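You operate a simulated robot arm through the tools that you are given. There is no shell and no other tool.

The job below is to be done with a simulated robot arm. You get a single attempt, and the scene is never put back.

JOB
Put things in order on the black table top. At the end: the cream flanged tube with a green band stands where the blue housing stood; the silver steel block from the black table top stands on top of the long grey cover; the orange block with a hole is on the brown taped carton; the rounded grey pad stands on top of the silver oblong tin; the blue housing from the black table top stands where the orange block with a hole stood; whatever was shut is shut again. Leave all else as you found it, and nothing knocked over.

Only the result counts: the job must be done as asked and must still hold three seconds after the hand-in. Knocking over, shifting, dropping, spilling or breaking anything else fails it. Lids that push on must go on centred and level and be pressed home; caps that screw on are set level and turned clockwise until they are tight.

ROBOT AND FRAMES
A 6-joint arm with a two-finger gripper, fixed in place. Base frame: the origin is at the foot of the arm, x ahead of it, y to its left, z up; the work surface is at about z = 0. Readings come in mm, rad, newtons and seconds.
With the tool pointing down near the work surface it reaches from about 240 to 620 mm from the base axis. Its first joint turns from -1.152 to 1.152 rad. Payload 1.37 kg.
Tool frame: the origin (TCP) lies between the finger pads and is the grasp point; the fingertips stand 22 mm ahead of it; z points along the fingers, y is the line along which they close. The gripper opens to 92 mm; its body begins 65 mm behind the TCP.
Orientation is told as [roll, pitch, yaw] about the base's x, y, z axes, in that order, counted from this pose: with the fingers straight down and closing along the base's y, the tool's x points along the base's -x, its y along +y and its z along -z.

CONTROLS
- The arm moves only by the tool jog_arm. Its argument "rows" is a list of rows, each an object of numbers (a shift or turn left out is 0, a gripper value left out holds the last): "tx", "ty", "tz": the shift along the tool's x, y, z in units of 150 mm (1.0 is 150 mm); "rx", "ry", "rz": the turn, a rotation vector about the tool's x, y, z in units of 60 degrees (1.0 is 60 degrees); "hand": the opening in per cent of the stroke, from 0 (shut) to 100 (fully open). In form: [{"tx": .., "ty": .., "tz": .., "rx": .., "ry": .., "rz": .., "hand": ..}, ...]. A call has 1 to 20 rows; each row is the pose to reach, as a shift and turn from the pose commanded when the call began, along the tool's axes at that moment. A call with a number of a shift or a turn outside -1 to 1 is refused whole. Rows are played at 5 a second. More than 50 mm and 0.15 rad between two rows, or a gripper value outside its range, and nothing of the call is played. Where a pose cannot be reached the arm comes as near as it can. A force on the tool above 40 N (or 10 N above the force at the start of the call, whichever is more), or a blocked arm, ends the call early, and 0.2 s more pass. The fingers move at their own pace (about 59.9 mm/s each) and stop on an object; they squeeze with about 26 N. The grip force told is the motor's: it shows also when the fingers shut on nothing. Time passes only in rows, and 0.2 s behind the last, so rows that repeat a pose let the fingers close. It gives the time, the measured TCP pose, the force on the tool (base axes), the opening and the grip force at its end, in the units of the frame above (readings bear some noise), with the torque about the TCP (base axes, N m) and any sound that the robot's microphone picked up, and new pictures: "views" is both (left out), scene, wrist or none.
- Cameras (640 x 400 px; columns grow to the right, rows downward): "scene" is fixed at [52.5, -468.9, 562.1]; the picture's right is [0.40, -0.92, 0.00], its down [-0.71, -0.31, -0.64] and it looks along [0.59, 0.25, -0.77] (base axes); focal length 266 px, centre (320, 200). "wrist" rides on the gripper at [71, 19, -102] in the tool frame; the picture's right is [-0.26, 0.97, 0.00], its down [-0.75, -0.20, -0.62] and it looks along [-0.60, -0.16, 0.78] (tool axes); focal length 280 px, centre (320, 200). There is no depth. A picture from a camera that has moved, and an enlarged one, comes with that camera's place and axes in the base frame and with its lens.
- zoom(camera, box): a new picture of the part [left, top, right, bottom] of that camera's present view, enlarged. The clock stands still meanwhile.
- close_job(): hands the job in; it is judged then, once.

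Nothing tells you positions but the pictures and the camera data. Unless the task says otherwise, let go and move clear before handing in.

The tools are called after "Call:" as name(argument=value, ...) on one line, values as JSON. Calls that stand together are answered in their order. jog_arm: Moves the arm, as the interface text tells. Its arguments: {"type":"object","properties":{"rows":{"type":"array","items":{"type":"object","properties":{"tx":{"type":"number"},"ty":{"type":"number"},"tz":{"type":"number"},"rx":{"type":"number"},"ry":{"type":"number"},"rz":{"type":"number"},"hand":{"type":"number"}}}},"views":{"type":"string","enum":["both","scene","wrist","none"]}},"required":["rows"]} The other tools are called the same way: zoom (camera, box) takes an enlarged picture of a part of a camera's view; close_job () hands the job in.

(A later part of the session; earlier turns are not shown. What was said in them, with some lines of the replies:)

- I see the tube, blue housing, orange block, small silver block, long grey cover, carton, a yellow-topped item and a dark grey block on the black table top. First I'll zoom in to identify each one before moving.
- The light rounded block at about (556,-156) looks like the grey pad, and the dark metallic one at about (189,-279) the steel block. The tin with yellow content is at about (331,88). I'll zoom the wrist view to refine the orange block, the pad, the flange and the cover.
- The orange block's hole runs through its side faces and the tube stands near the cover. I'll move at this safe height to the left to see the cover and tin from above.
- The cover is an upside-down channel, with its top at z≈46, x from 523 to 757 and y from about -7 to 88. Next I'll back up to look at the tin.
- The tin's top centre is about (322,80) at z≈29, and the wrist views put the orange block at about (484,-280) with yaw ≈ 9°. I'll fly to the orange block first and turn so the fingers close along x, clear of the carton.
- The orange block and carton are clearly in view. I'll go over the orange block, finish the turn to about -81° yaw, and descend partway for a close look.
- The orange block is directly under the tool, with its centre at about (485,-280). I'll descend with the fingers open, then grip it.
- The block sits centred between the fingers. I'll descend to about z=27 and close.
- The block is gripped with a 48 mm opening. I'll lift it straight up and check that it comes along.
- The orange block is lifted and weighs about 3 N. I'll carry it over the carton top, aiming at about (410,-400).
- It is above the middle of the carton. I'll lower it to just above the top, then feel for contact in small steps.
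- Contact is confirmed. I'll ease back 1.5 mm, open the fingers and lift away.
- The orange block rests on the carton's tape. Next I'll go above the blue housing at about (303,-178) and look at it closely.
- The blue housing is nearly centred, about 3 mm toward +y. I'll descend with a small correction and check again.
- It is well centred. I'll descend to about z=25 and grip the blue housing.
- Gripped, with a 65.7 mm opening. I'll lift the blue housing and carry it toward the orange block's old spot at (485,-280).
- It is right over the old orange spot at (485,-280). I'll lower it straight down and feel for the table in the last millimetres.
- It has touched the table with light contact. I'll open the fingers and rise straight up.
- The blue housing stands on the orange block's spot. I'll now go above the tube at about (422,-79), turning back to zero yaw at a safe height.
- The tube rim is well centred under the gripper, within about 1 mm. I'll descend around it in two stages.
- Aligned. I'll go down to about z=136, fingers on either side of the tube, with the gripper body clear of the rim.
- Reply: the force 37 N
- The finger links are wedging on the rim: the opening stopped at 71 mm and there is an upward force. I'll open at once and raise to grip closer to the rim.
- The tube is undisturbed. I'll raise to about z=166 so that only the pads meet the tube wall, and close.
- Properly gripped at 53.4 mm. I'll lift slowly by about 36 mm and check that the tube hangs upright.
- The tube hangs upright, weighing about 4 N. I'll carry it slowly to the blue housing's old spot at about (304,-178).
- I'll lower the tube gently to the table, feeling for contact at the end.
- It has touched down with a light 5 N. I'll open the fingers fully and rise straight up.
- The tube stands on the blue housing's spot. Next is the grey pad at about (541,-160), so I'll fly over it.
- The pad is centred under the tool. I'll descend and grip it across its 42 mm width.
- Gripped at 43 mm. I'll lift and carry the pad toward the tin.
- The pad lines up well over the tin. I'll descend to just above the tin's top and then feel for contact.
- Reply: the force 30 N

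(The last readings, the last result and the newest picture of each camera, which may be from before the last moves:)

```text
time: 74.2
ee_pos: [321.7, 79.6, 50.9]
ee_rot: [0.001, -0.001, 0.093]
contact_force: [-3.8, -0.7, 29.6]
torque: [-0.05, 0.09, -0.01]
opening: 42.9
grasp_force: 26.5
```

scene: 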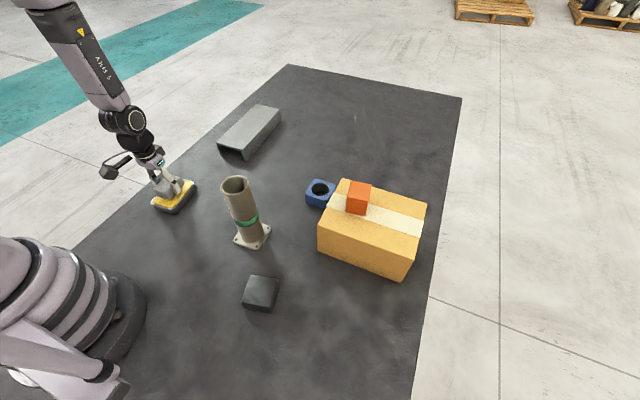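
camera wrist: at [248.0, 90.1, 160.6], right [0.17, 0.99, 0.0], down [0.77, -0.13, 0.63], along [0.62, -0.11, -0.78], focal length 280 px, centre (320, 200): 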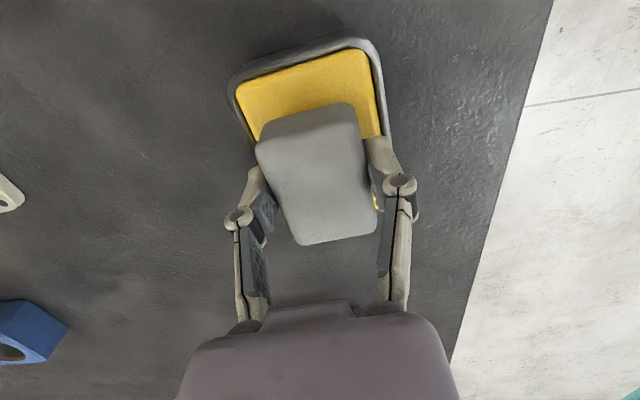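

Contact is confirmed. I'll back off 1.8 mm to unload, open a little and lift away.

Call:
jog_arm(rows=[{"tz": -0.006}, {"tz": -0.012}, {"tz": -0.012}, {"tz": -0.012, "hand": 52}, {"tz": -0.012, "hand": 60}, {"tz": -0.012, "hand": 60}], views="scene")

Call:
zoom(camera="scene", box=[145, 160, 215, 220])

```text
time: 75.6
ee_pos: [320.5, 80.1, 53.1]
ee_rot: [0.0, 0.0, 0.093]
contact_force: [-0.3, -0.1, -0.2]
torque: [-0.01, 0.01, 0.0]
opening: 55.0
grasp_force: 0.1
```

scene: 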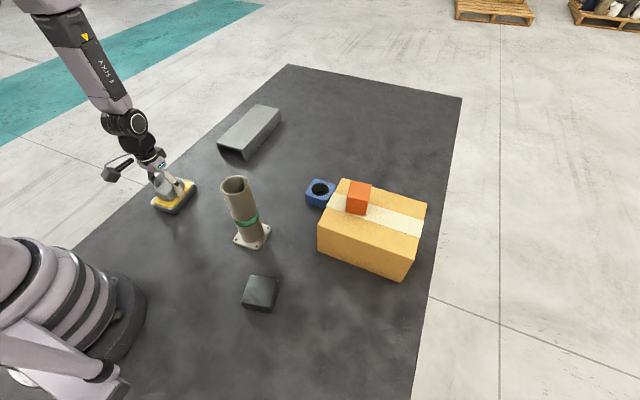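

```text
6.67 times, centred on (180, 190) of scene
camera zoom: at [52.5, -468.9, 562.1], right [0.4, -0.92, 0.0], down [-0.71, -0.31, -0.64], along [0.59, 0.25, -0.77], focal length 1770 px, centre (1253, 267)
```

zoom: 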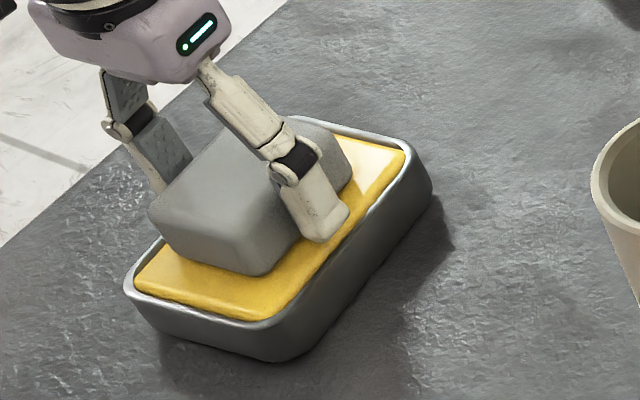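

Released cleanly, with the fingers clear of the pad. I'll rise straight up.

Call:
jog_arm(rows=[{"tz": -0.05}, {"tz": -0.15}, {"tz": -0.35}, {"tz": -0.55}, {"tz": -0.8}, {"tz": -1.0}], views="none")

Call:
jog_arm(rows=[{"tz": -0.2, "rz": 0.045, "hand": 100}, {"tz": -0.4, "rz": 0.09, "hand": 100}, {"tz": -0.557, "rz": 0.09, "hand": 100}, {"tz": -0.557, "rz": 0.09, "hand": 100}], views="both")

Call:
zoom(camera="scene", box=[140, 160, 220, 220])

Call:
zoom(camera="wrist", box=[260, 0, 380, 120])

```text
time: 77.0
ee_pos: [319.1, 78.4, 202.7]
ee_rot: [0.0, 0.0, 0.093]
contact_force: [0.0, 0.1, 0.4]
torque: [0.04, -0.03, 0.02]
opening: 55.2
grasp_force: 0.0
```

```text
time: 78.0
ee_pos: [320.7, 78.0, 285.8]
ee_rot: [0.001, 0.0, 0.001]
contact_force: [0.9, -0.3, -1.1]
torque: [0.01, 0.0, -0.01]
opening: 92.0
grasp_force: 0.0
camera wrist: at [249.7, 97.4, 387.0], right [0.26, 0.97, 0.0], down [0.75, -0.2, 0.63], along [0.6, -0.16, -0.78], focal length 280 px, centre (320, 200)
```

scene: 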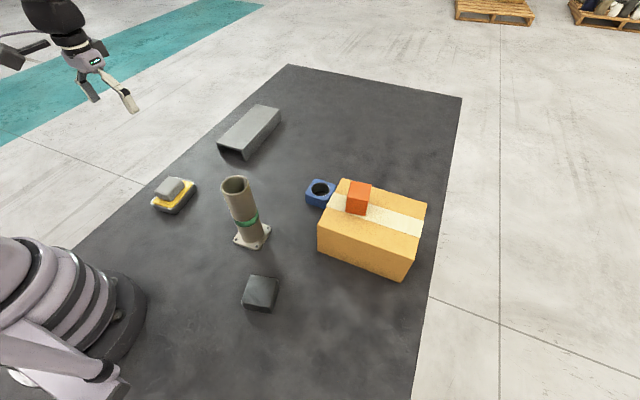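
wrist: 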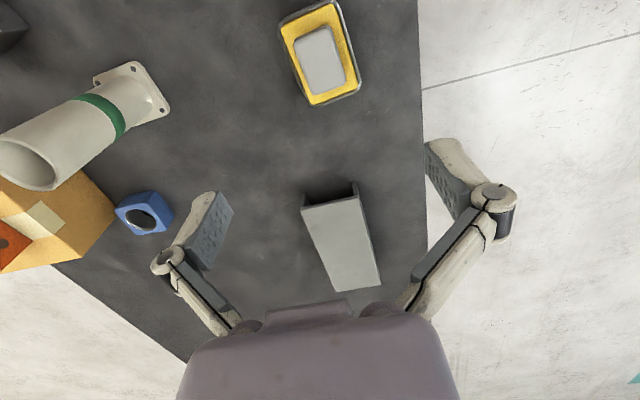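

```text
6.67 times, centred on (180, 190) of scene
camera zoom: at [52.5, -468.9, 562.1], right [0.4, -0.92, 0.0], down [-0.71, -0.31, -0.64], along [0.59, 0.25, -0.77], focal length 1770 px, centre (1253, 267)
```

zoom: 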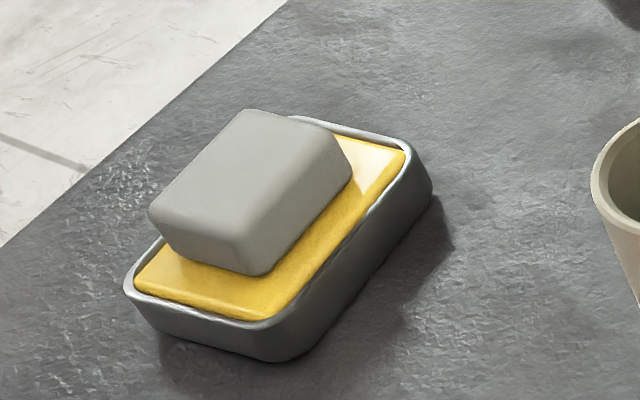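

```text
3.33 times, centred on (320, 60) of wrist
camera zoom: at [249.7, 97.4, 387.0], right [0.26, 0.97, 0.0], down [0.75, -0.2, 0.63], along [0.6, -0.16, -0.78], focal length 935 px, centre (320, 667)
```

zoom: 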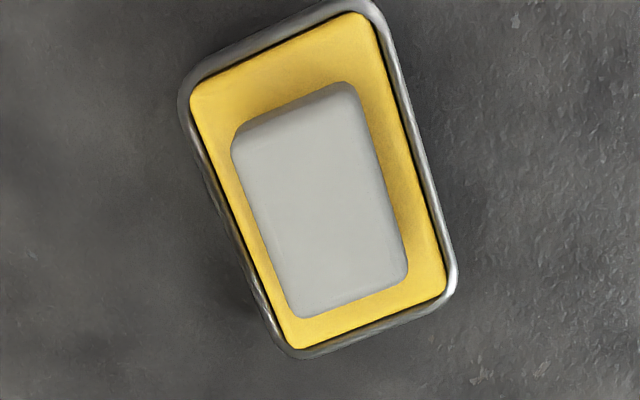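

The pad sits centred on the tin. Last is the steel block at about (187,-279), so I'll fly there at a safe height.

Call:
jog_arm(rows=[{"ty": -0.2}, {"ty": -0.4}, {"ty": -0.6}, {"ty": -0.8}, {"ty": -1.0}], views="none")

Call:
jog_arm(rows=[{"tx": 0.08, "ty": -0.2}, {"tx": 0.16, "ty": -0.4}, {"tx": 0.24, "ty": -0.6}, {"tx": 0.32, "ty": -0.8}, {"tx": 0.4, "ty": -1.0}, {"tx": 0.4, "ty": -1.0}], views="both")

```text
time: 79.2
ee_pos: [322.9, -72.4, 285.4]
ee_rot: [0.001, 0.0, 0.0]
contact_force: [-0.9, -0.5, 0.6]
torque: [-0.02, -0.01, 0.0]
opening: 92.1
grasp_force: 0.1
```

```text
time: 80.6
ee_pos: [261.1, -220.6, 286.2]
ee_rot: [0.0, 0.001, 0.001]
contact_force: [0.1, 0.0, -0.5]
torque: [0.02, 0.01, -0.04]
opening: 92.1
grasp_force: 0.0
camera wrist: at [190.8, -202.6, 386.3], right [0.26, 0.97, 0.0], down [0.75, -0.2, 0.62], along [0.6, -0.16, -0.78], focal length 280 px, centre (320, 200)
```

scene: 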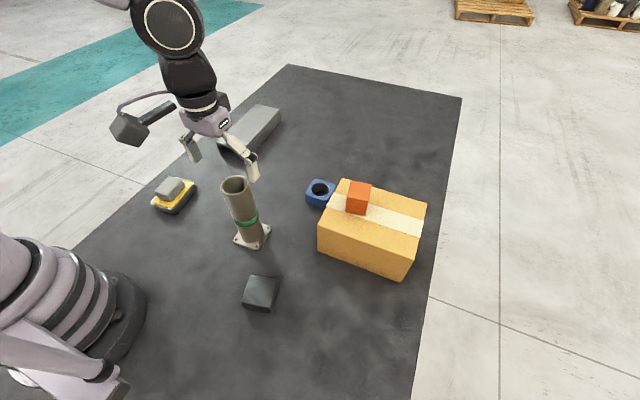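
wrist: 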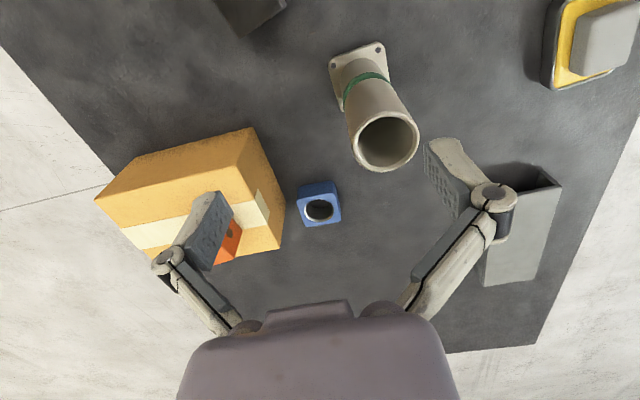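

Call:
jog_arm(rows=[{"tx": 0.12, "ty": -0.1, "rz": -0.06}, {"tx": 0.24, "ty": -0.2, "rz": -0.12}, {"tx": 0.36, "ty": -0.3, "rz": -0.19}, {"tx": 0.473, "ty": -0.38, "rz": -0.25}, {"tx": 0.473, "ty": -0.38, "rz": -0.25}], views="both")

Call:
zoom(camera="wrist", box=[250, 0, 390, 140])

```text
time: 81.8
ee_pos: [190.2, -277.7, 287.4]
ee_rot: [0.0, -0.001, 0.263]
contact_force: [0.5, 1.1, 0.3]
torque: [-0.03, -0.02, 0.02]
opening: 91.8
grasp_force: 0.0
camera wrist: at [116.4, -278.7, 387.2], right [0.0, 1.0, 0.0], down [0.78, 0.0, 0.62], along [0.62, 0.0, -0.78], focal length 280 px, centre (320, 200)
```

scene: 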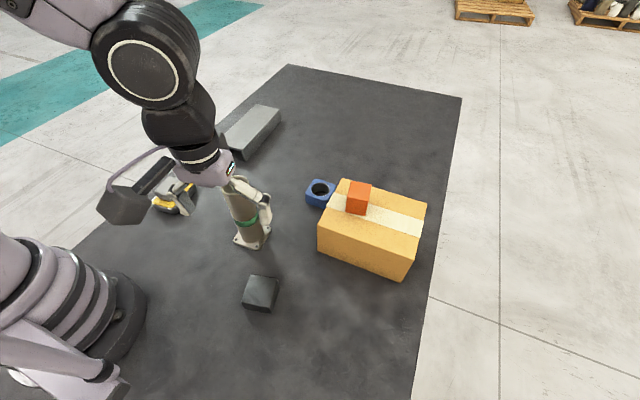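
wrist: 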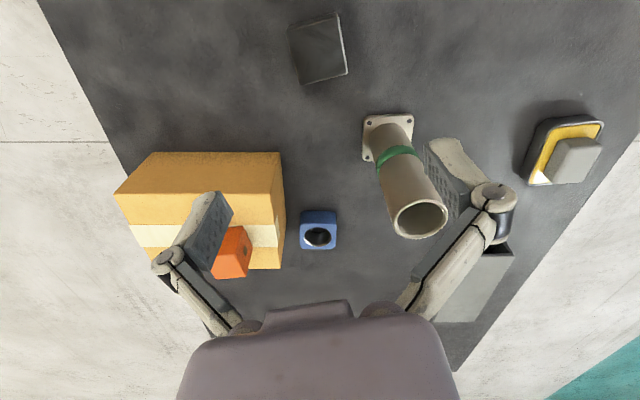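

```text
2.86 times, centred on (320, 70) of wrist
camera zoom: at [116.4, -278.7, 387.2], right [0.0, 1.0, 0.0], down [0.78, 0.0, 0.62], along [0.62, 0.0, -0.78], focal length 801 px, centre (320, 571)
```

zoom: 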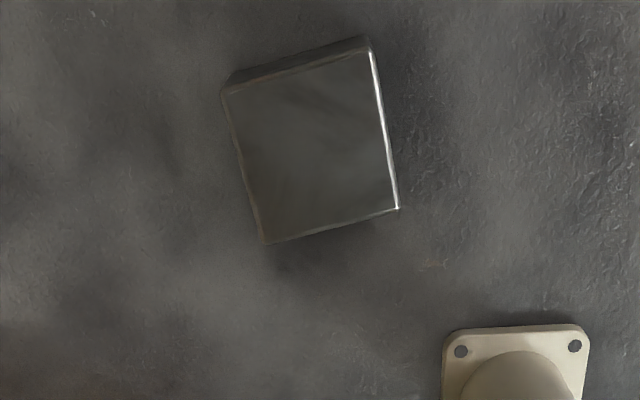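

The steel block is aligned with the gripper, about 6 mm toward the base. I'll correct, descend partway and verify.

Call:
jog_arm(rows=[{"tx": 0.042, "ty": -0.006, "tz": 0.2}, {"tx": 0.042, "ty": -0.006, "tz": 0.4}, {"tx": 0.042, "ty": -0.006, "tz": 0.65}, {"tx": 0.042, "ty": -0.006, "tz": 0.85}, {"tx": 0.042, "ty": -0.006, "tz": 1.0}, {"tx": 0.042, "ty": -0.006, "tz": 1.0}], views="both")

Call:
zoom(camera="wrist", box=[240, 50, 400, 170])

```text
time: 83.2
ee_pos: [183.3, -279.8, 137.4]
ee_rot: [0.0, -0.002, 0.262]
contact_force: [-0.2, -0.4, -0.6]
torque: [0.0, 0.03, 0.0]
opening: 92.1
grasp_force: 0.0
camera wrist: at [109.8, -281.2, 237.0], right [0.0, 1.0, 0.0], down [0.78, 0.0, 0.62], along [0.62, 0.0, -0.78], focal length 280 px, centre (320, 200)
```

scene: 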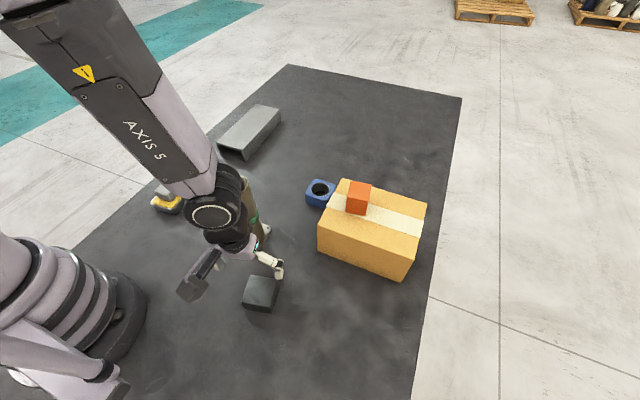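
wrist: 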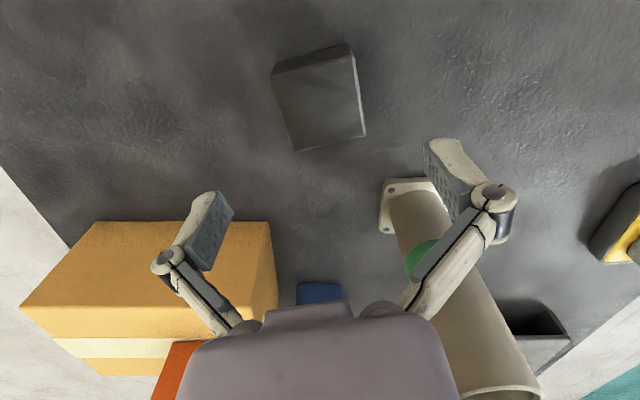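

```text
3.33 times, centred on (320, 110) of wrist
camera zoom: at [109.8, -281.2, 237.0], right [0.0, 1.0, 0.0], down [0.78, 0.0, 0.62], along [0.62, 0.0, -0.78], focal length 935 px, centre (320, 500)
```

zoom: 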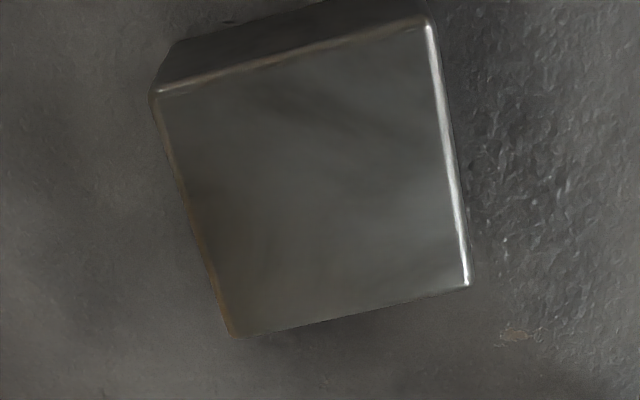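

Centred to within about 1–2 mm. I'll descend to z≈24.5 and grip the steel block.

Call:
jog_arm(rows=[{"tx": -0.007, "tz": 0.18}, {"tx": -0.007, "tz": 0.36}, {"tx": -0.007, "tz": 0.54}, {"tx": -0.007, "tz": 0.68}, {"tx": -0.007, "tz": 0.745}, {"tx": -0.007, "tz": 0.745}, {"tx": -0.007, "tz": 0.745, "hand": 70}, {"tx": -0.007, "tz": 0.745, "hand": 0}, {"tx": -0.007, "tz": 0.745, "hand": 0}, {"tx": -0.007, "tz": 0.745, "hand": 0}, {"tx": -0.007, "tz": 0.745, "hand": 0}, {"tx": -0.007, "tz": 0.745, "hand": 0}], views="both")

```text
time: 85.8
ee_pos: [186.8, -279.5, 25.2]
ee_rot: [-0.001, 0.0, 0.262]
contact_force: [1.6, -3.0, -0.2]
torque: [-0.24, -0.26, -0.04]
opening: 60.2
grasp_force: 25.4
camera wrist: at [112.4, -280.4, 124.8], right [0.0, 1.0, 0.0], down [0.78, 0.0, 0.63], along [0.63, 0.0, -0.78], focal length 280 px, centre (320, 200)
```

scene: 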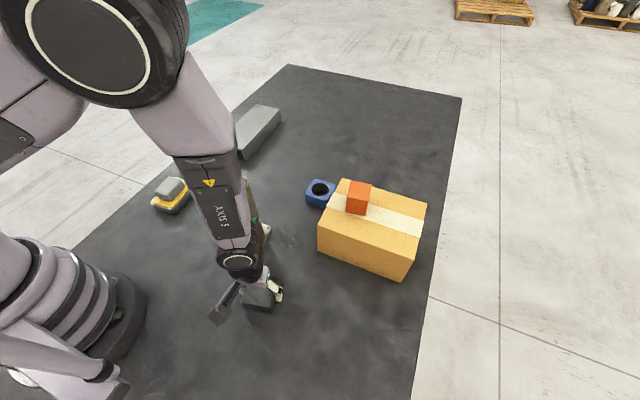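
wrist: 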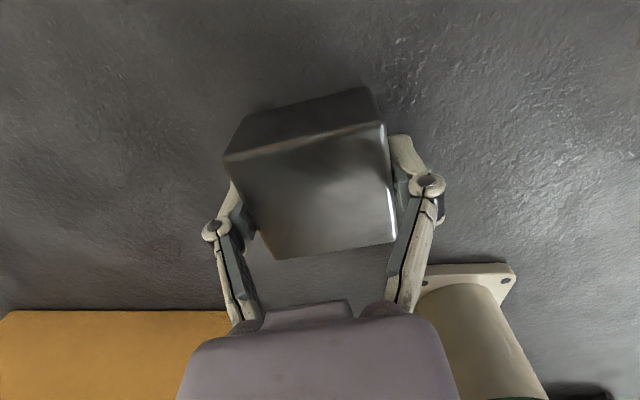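

Gripped at 60 mm. It may be heavy, so I'll lift slowly and check for slip.

Call:
jog_arm(rows=[{"tz": -0.01}, {"tz": -0.03}, {"tz": -0.06}, {"tz": -0.1}, {"tz": -0.15}, {"tz": -0.2}, {"tz": -0.2}], views="both")

```text
time: 87.4
ee_pos: [184.4, -281.1, 54.5]
ee_rot: [-0.001, -0.001, 0.262]
contact_force: [-0.4, 0.2, -8.3]
torque: [0.02, -0.02, 0.03]
opening: 60.0
grasp_force: 26.0
camera wrist: at [111.3, -281.5, 154.9], right [0.0, 1.0, 0.0], down [0.78, 0.0, 0.62], along [0.62, 0.0, -0.78], focal length 280 px, centre (320, 200)
```

scene: 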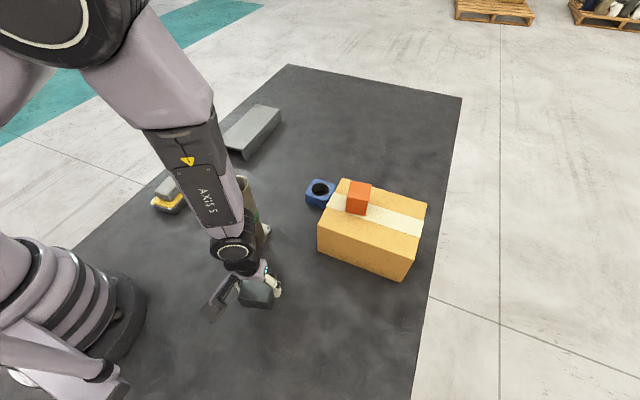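
wrist: 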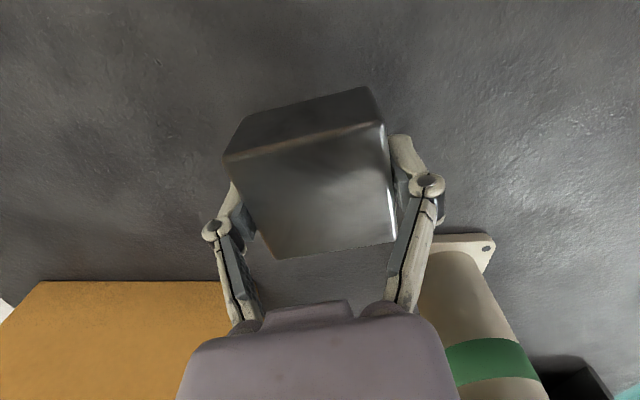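

The steel block weighs about 8.3 N and is held firmly. I'll lift higher and carry it on a route that avoids passing over the tube.

Call:
jog_arm(rows=[{"tz": -0.08}, {"tz": -0.2}, {"tz": -0.35}, {"tz": -0.5}, {"tz": -0.65}, {"tz": -0.8}, {"tz": -0.92}, {"tz": -1.0}, {"tz": -1.0}], views="none")

Call:
jog_arm(rows=[{"tz": -0.1}, {"tz": -0.22, "tx": -0.05, "ty": 0.07}, {"tz": -0.34, "tx": -0.13, "ty": 0.18}, {"tz": -0.45, "tx": -0.23, "ty": 0.32}, {"tz": -0.54, "tx": -0.34, "ty": 0.47}, {"tz": -0.54, "tx": -0.45, "ty": 0.62}, {"tz": -0.54, "tx": -0.56, "ty": 0.77}, {"tz": -0.54, "tx": -0.66, "ty": 0.91}, {"tz": -0.54, "tx": -0.712, "ty": 0.983}, {"tz": -0.54, "tx": -0.712, "ty": 0.983}], views="both")

```text
time: 89.4
ee_pos: [184.7, -281.7, 204.8]
ee_rot: [0.0, 0.002, 0.263]
contact_force: [0.0, 0.8, -8.8]
torque: [0.0, -0.03, -0.02]
opening: 60.0
grasp_force: 25.9
```

```text
time: 91.6
ee_pos: [250.8, -109.8, 284.7]
ee_rot: [0.001, 0.0, 0.261]
contact_force: [-0.4, -0.2, -8.7]
torque: [-0.04, 0.01, 0.01]
opening: 59.6
grasp_force: 26.3
camera wrist: at [177.3, -111.0, 385.9], right [0.0, 1.0, 0.0], down [0.78, 0.0, 0.62], along [0.62, 0.0, -0.78], focal length 280 px, centre (320, 200)
```

scene: 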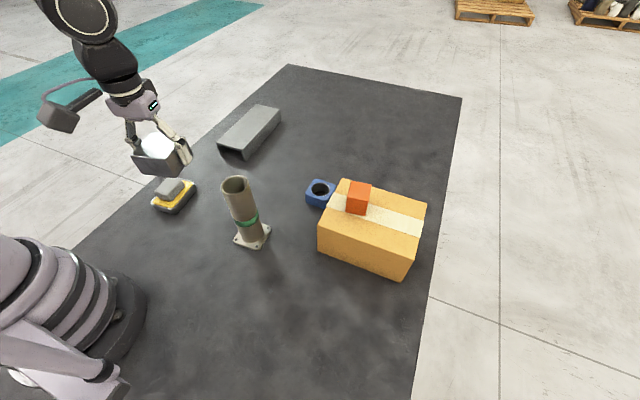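
wrist: 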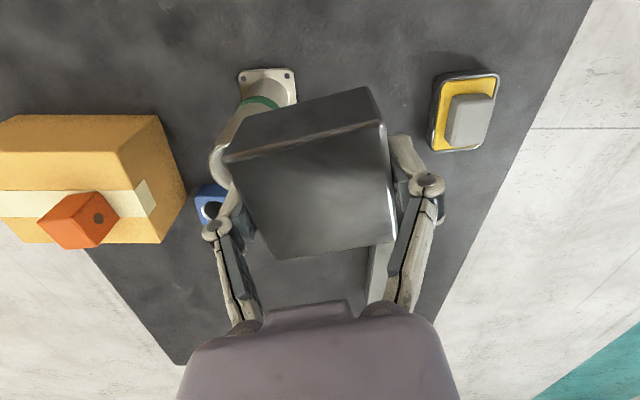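

Call:
jog_arm(rows=[{"tx": -0.06, "ty": 0.02, "rz": 0.03}, {"tx": -0.18, "ty": 0.054, "rz": 0.07}, {"tx": -0.33, "ty": 0.1, "rz": 0.11}, {"tx": -0.5, "ty": 0.15, "rz": 0.15}, {"tx": -0.67, "ty": 0.2, "rz": 0.19}, {"tx": -0.82, "ty": 0.245, "rz": 0.231}, {"tx": -0.93, "ty": 0.278, "rz": 0.231}, {"tx": -0.975, "ty": 0.291, "rz": 0.231}, {"tx": -0.975, "ty": 0.291, "rz": 0.231}], views="none")

Call:
jog_arm(rows=[{"tx": -0.06, "ty": 0.02, "tz": 0.03}, {"tx": -0.18, "ty": 0.06, "tz": 0.1}, {"tx": -0.34, "ty": 0.114, "tz": 0.19}, {"tx": -0.5, "ty": 0.168, "tz": 0.29}, {"tx": -0.66, "ty": 0.22, "tz": 0.39}, {"tx": -0.8, "ty": 0.268, "tz": 0.48}, {"tx": -0.9, "ty": 0.302, "tz": 0.54}, {"tx": -0.94, "ty": 0.315, "tz": 0.57}, {"tx": -0.94, "ty": 0.315, "tz": 0.57}], views="both")

```text
time: 93.6
ee_pos: [380.0, -30.9, 286.2]
ee_rot: [0.001, -0.001, 0.019]
contact_force: [0.4, -0.2, -8.7]
torque: [-0.01, 0.02, 0.01]
opening: 59.8
grasp_force: 26.4
```

```text
time: 95.6
ee_pos: [520.5, 19.5, 200.8]
ee_rot: [0.001, 0.0, 0.021]
contact_force: [0.4, -0.1, -9.2]
torque: [-0.01, -0.02, 0.0]
opening: 59.7
grasp_force: 26.4
camera wrist: at [448.8, 36.4, 300.5], right [0.24, 0.97, 0.0], down [0.76, -0.19, 0.62], along [0.61, -0.15, -0.78], focal length 280 px, centre (320, 200)
```

scene: 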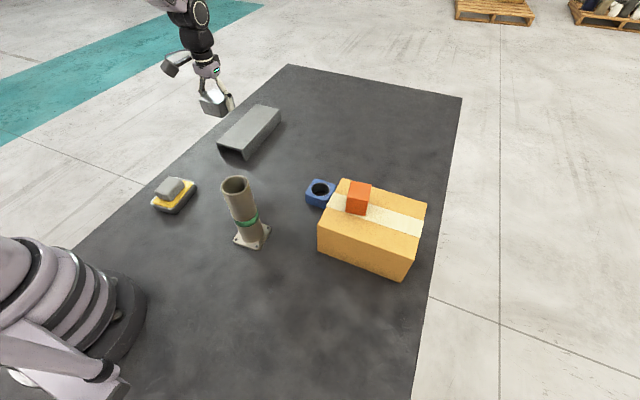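
wrist: 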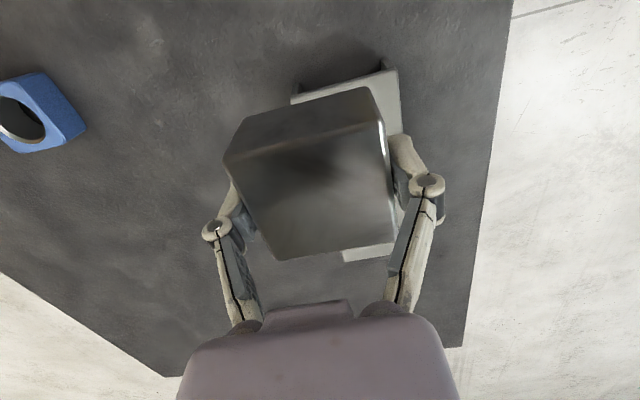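

The cover's near edge is at x≈526 with y from -8 to 85, as estimated. I'll move the block above (580,40) and lower it to just above the cover.

Call:
jog_arm(rows=[{"tx": -0.08, "ty": 0.025}, {"tx": -0.2, "ty": 0.062}, {"tx": -0.32, "ty": 0.1}, {"tx": -0.403, "ty": 0.125}, {"tx": -0.403, "ty": 0.125}], views="none")

Call:
jog_arm(rows=[{"tz": 0.1}, {"tz": 0.25}, {"tz": 0.42}, {"tz": 0.58}, {"tz": 0.7}, {"tz": 0.78}, {"tz": 0.78}], views="both")

Call:
zoom(camera="scene", box=[200, 70, 310, 170])

```text
time: 96.8
ee_pos: [579.9, 41.0, 200.0]
ee_rot: [0.002, 0.001, 0.023]
contact_force: [0.1, 0.3, -7.8]
torque: [0.03, -0.04, 0.02]
opening: 59.9
grasp_force: 26.5
```

```text
time: 98.4
ee_pos: [580.6, 41.2, 83.3]
ee_rot: [-0.002, 0.0, 0.02]
contact_force: [0.6, 0.6, -9.6]
torque: [-0.03, -0.01, -0.01]
opening: 59.7
grasp_force: 26.3
camera wrist: at [508.9, 57.4, 183.1], right [0.24, 0.97, 0.0], down [0.76, -0.19, 0.62], along [0.61, -0.15, -0.78], focal length 280 px, centre (320, 200)
```

scene: 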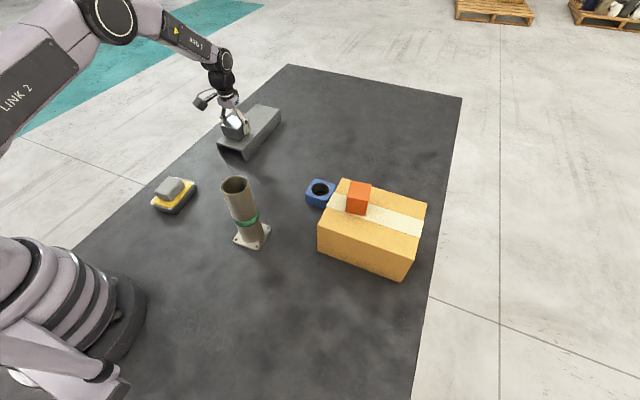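
wrist: 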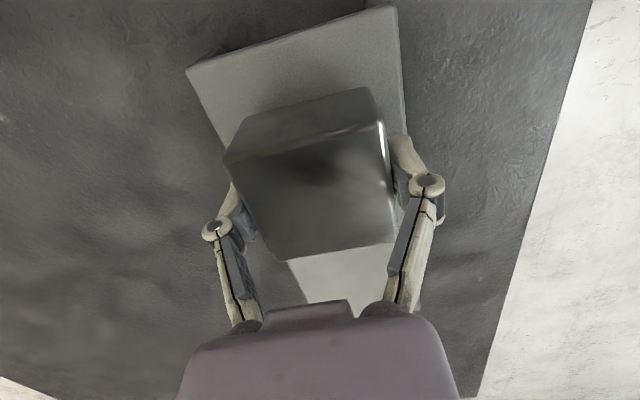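

```text
4.00 times, centred on (255, 120) of scene
camera zoom: at [52.6, -468.9, 562.1], right [0.4, -0.92, 0.0], down [-0.71, -0.31, -0.64], along [0.59, 0.25, -0.77], focal length 1062 px, centre (580, 520)
```

zoom: 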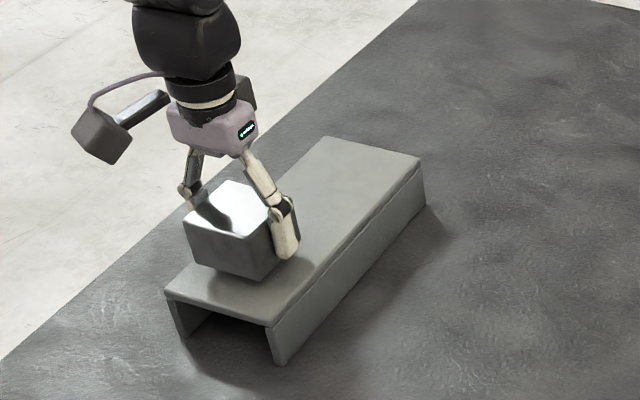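

The block hovers well centred over the cover. I'll lower it in small steps to contact.

Call:
jog_arm(rows=[{"tz": 0.03}, {"tz": 0.055}, {"tz": 0.055}], views="none")

Call:
jog_arm(rows=[{"tz": 0.005}, {"tz": 0.01}, {"tz": 0.01}], views="none")

Call:
jog_arm(rows=[{"tz": 0.005}, {"tz": 0.01}, {"tz": 0.01}], views="none")

```text
time: 99.2
ee_pos: [580.4, 40.0, 74.8]
ee_rot: [0.001, 0.001, 0.021]
contact_force: [0.3, -0.1, -8.9]
torque: [0.03, -0.02, 0.0]
opening: 59.8
grasp_force: 26.3
```

```text
time: 100.0
ee_pos: [580.2, 40.3, 72.5]
ee_rot: [0.0, 0.001, 0.023]
contact_force: [-0.4, -0.4, -8.8]
torque: [0.01, -0.01, 0.0]
opening: 60.1
grasp_force: 25.8
```

```text
time: 100.8
ee_pos: [579.5, 40.0, 72.5]
ee_rot: [0.0, -0.001, 0.021]
contact_force: [-0.2, 0.1, -8.2]
torque: [0.02, -0.03, 0.03]
opening: 59.7
grasp_force: 25.6
```

Call:
jog_arm(rows=[{"tz": 0.005}, {"tz": 0.01}, {"tz": 0.01}], views="none")

Call:
zoom(camera="scene", box=[210, 90, 290, 160])

```text
time: 101.6
ee_pos: [579.6, 40.8, 71.5]
ee_rot: [-0.001, -0.001, 0.022]
contact_force: [-7.6, 1.2, 14.7]
torque: [-0.04, 0.37, -0.09]
opening: 59.9
grasp_force: 26.1
```

```text
5.71 times, centred on (250, 125) of scene
camera zoom: at [52.5, -468.9, 562.1], right [0.4, -0.92, 0.0], down [-0.71, -0.31, -0.64], along [0.59, 0.25, -0.77], focal length 1517 px, centre (720, 629)
```

zoom: 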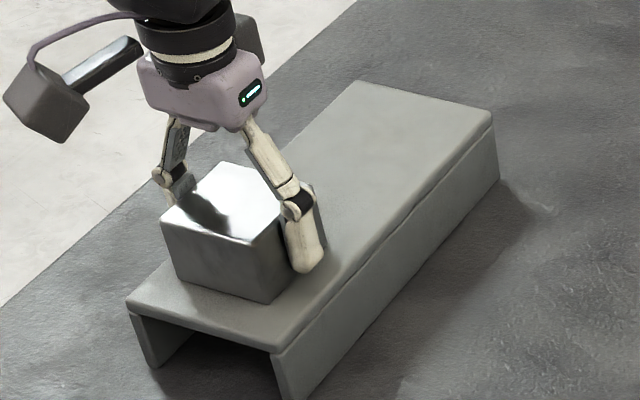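

Contact is confirmed. I'll ease back slightly to relax the load, then open and rise.

Call:
jog_arm(rows=[{"tz": -0.005}, {"tz": -0.005}], views="none")

```text
time: 102.2
ee_pos: [581.0, 40.8, 70.7]
ee_rot: [0.0, -0.003, 0.021]
contact_force: [-5.1, -1.2, 15.4]
torque: [-0.02, 0.25, -0.1]
opening: 59.8
grasp_force: 25.9
```

Call:
jog_arm(rows=[{"tz": -0.004}, {"tz": -0.004}], views="none")

```text
time: 102.8
ee_pos: [578.9, 39.9, 71.2]
ee_rot: [0.0, -0.003, 0.021]
contact_force: [3.7, 0.3, 8.1]
torque: [0.0, -0.17, -0.04]
opening: 59.8
grasp_force: 25.9
```

Call:
jog_arm(rows=[{"tz": -0.003}, {"tz": -0.003}, {"tz": -0.003, "hand": 68}, {"tz": -0.003, "hand": 75}, {"tz": -0.003, "hand": 88}, {"tz": -0.003, "hand": 88}], views="scene")

Call:
zoom(camera="scene", box=[210, 90, 290, 160])

```text
time: 104.2
ee_pos: [580.2, 40.8, 72.5]
ee_rot: [0.0, 0.0, 0.021]
contact_force: [0.0, -0.2, 0.3]
torque: [0.01, -0.03, 0.0]
opening: 80.9
grasp_force: 0.0
```

scene: 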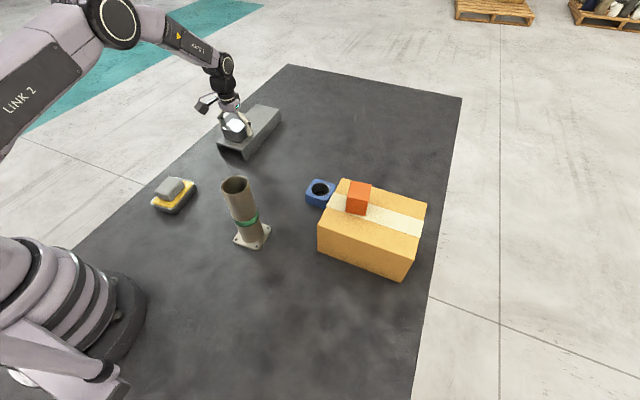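

```text
5.71 times, centred on (250, 125) of scene
camera zoom: at [52.5, -468.9, 562.1], right [0.4, -0.92, 0.0], down [-0.71, -0.31, -0.64], along [0.59, 0.25, -0.77], focal length 1517 px, centre (720, 629)
```

zoom: 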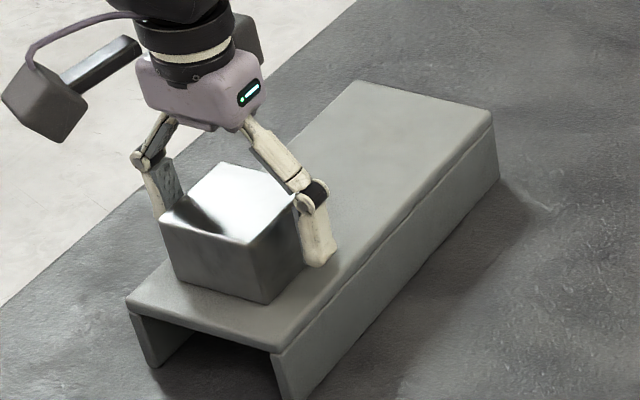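

Released, with the fingers clear on both sides. I'll rise straight up and then back to a safe pose to check everything.

Call:
jog_arm(rows=[{"tz": -0.06}, {"tz": -0.18}, {"tz": -0.35}, {"tz": -0.55}, {"tz": -0.8}, {"tz": -1.0}], views="none")

Call:
jog_arm(rows=[{"tx": 0.15, "tz": -0.12}, {"tx": 0.35, "tz": -0.25}, {"tx": 0.55, "tz": -0.4}, {"tx": 0.8, "tz": -0.45}, {"tx": 1.0, "tz": -0.45}, {"tx": 1.0, "tz": -0.45}], views="both")

Call:
zoom(camera="scene", box=[140, 90, 300, 260])

Call:
zoom(camera="scene", box=[280, 150, 440, 290])

```text
time: 105.6
ee_pos: [580.0, 39.6, 223.0]
ee_rot: [0.002, 0.0, 0.021]
contact_force: [0.0, 0.2, 0.9]
torque: [0.02, -0.01, -0.02]
opening: 81.1
grasp_force: 0.0
```

```text
time: 107.0
ee_pos: [428.0, 37.6, 288.5]
ee_rot: [0.002, 0.002, 0.021]
contact_force: [0.5, -0.7, 0.3]
torque: [-0.01, 0.03, 0.01]
opening: 81.1
grasp_force: 0.1
camera wrist: at [356.2, 54.2, 389.4], right [0.24, 0.97, 0.0], down [0.76, -0.19, 0.63], along [0.61, -0.15, -0.78], focal length 280 px, centre (320, 200)
```

scene: 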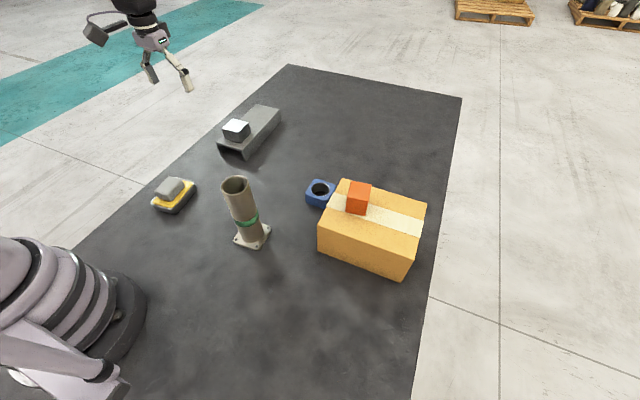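
wrist: 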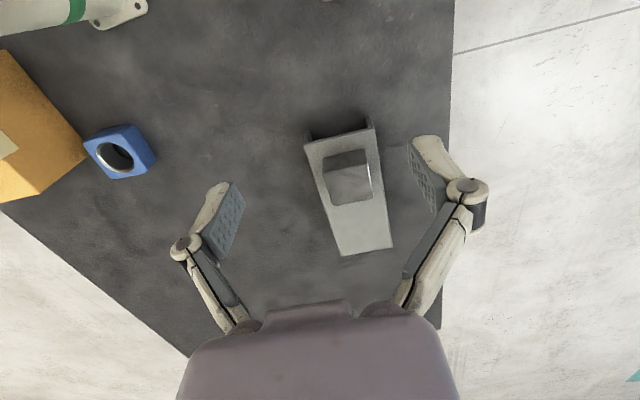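

```text
2.35 times, centred on (220, 175) of scene
camera zoom: at [52.5, -468.9, 562.1], right [0.4, -0.92, 0.0], down [-0.71, -0.31, -0.64], along [0.59, 0.25, -0.77], focal length 625 px, centre (555, 259)
```

zoom: 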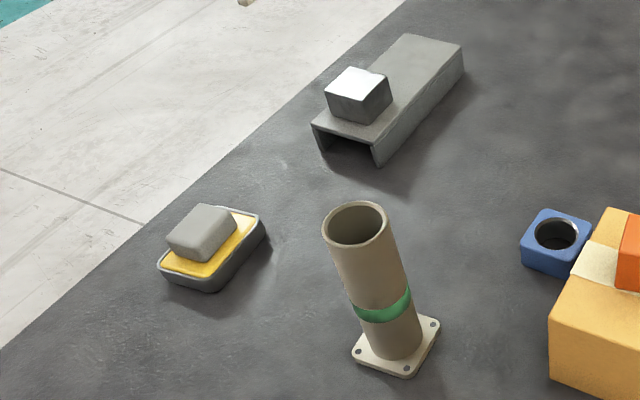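

```text
2.86 times, centred on (360, 220) of scene
camera zoom: at [52.5, -468.9, 562.1], right [0.4, -0.92, 0.0], down [-0.71, -0.31, -0.64], along [0.59, 0.25, -0.77], focal length 759 px, centre (206, 143)
```

zoom: 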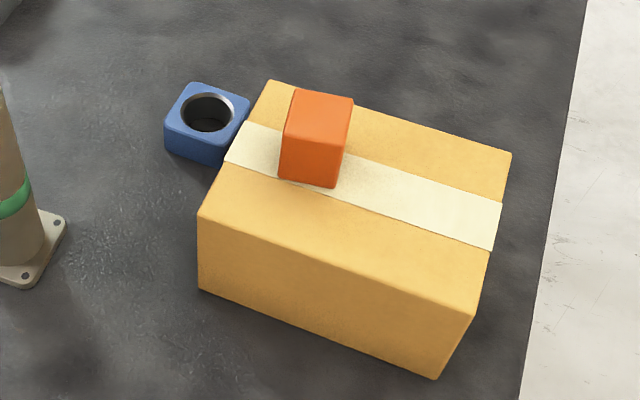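

Everything is in place:
- The tube stands on the blue housing's spot.
- The blue housing stands on the orange block's spot.
- The orange block is on the carton.
- The pad is on the tin.
- The steel block is on the cover.

Nothing else looks disturbed, nothing was opened, and the arm is clear, so I'll hand in.

Call:
close_job()

```text
The job is handed in.
```

The job is handed in, and in the last pictures everything you listed was in place and upright:

- **Cream flanged tube:** it stands where the blue housing stood. My first grip caught on its rim, so I opened, raised the gripper and gripped again. The tube did not move.
- **Blue housing:** it stands where the orange block stood.
- **Orange block:** it is on top of the taped carton.
- **Rounded grey pad:** it sits centred on the silver tin.
- **Steel block:** it stands on the long grey cover, towards the end nearest the arm.

I opened nothing, so there was nothing to shut again. I could see no sign that anything else had shifted, and the gripper was open and clear before the hand-in. No verdict came back with the hand-in, so I can't say whether it passed.
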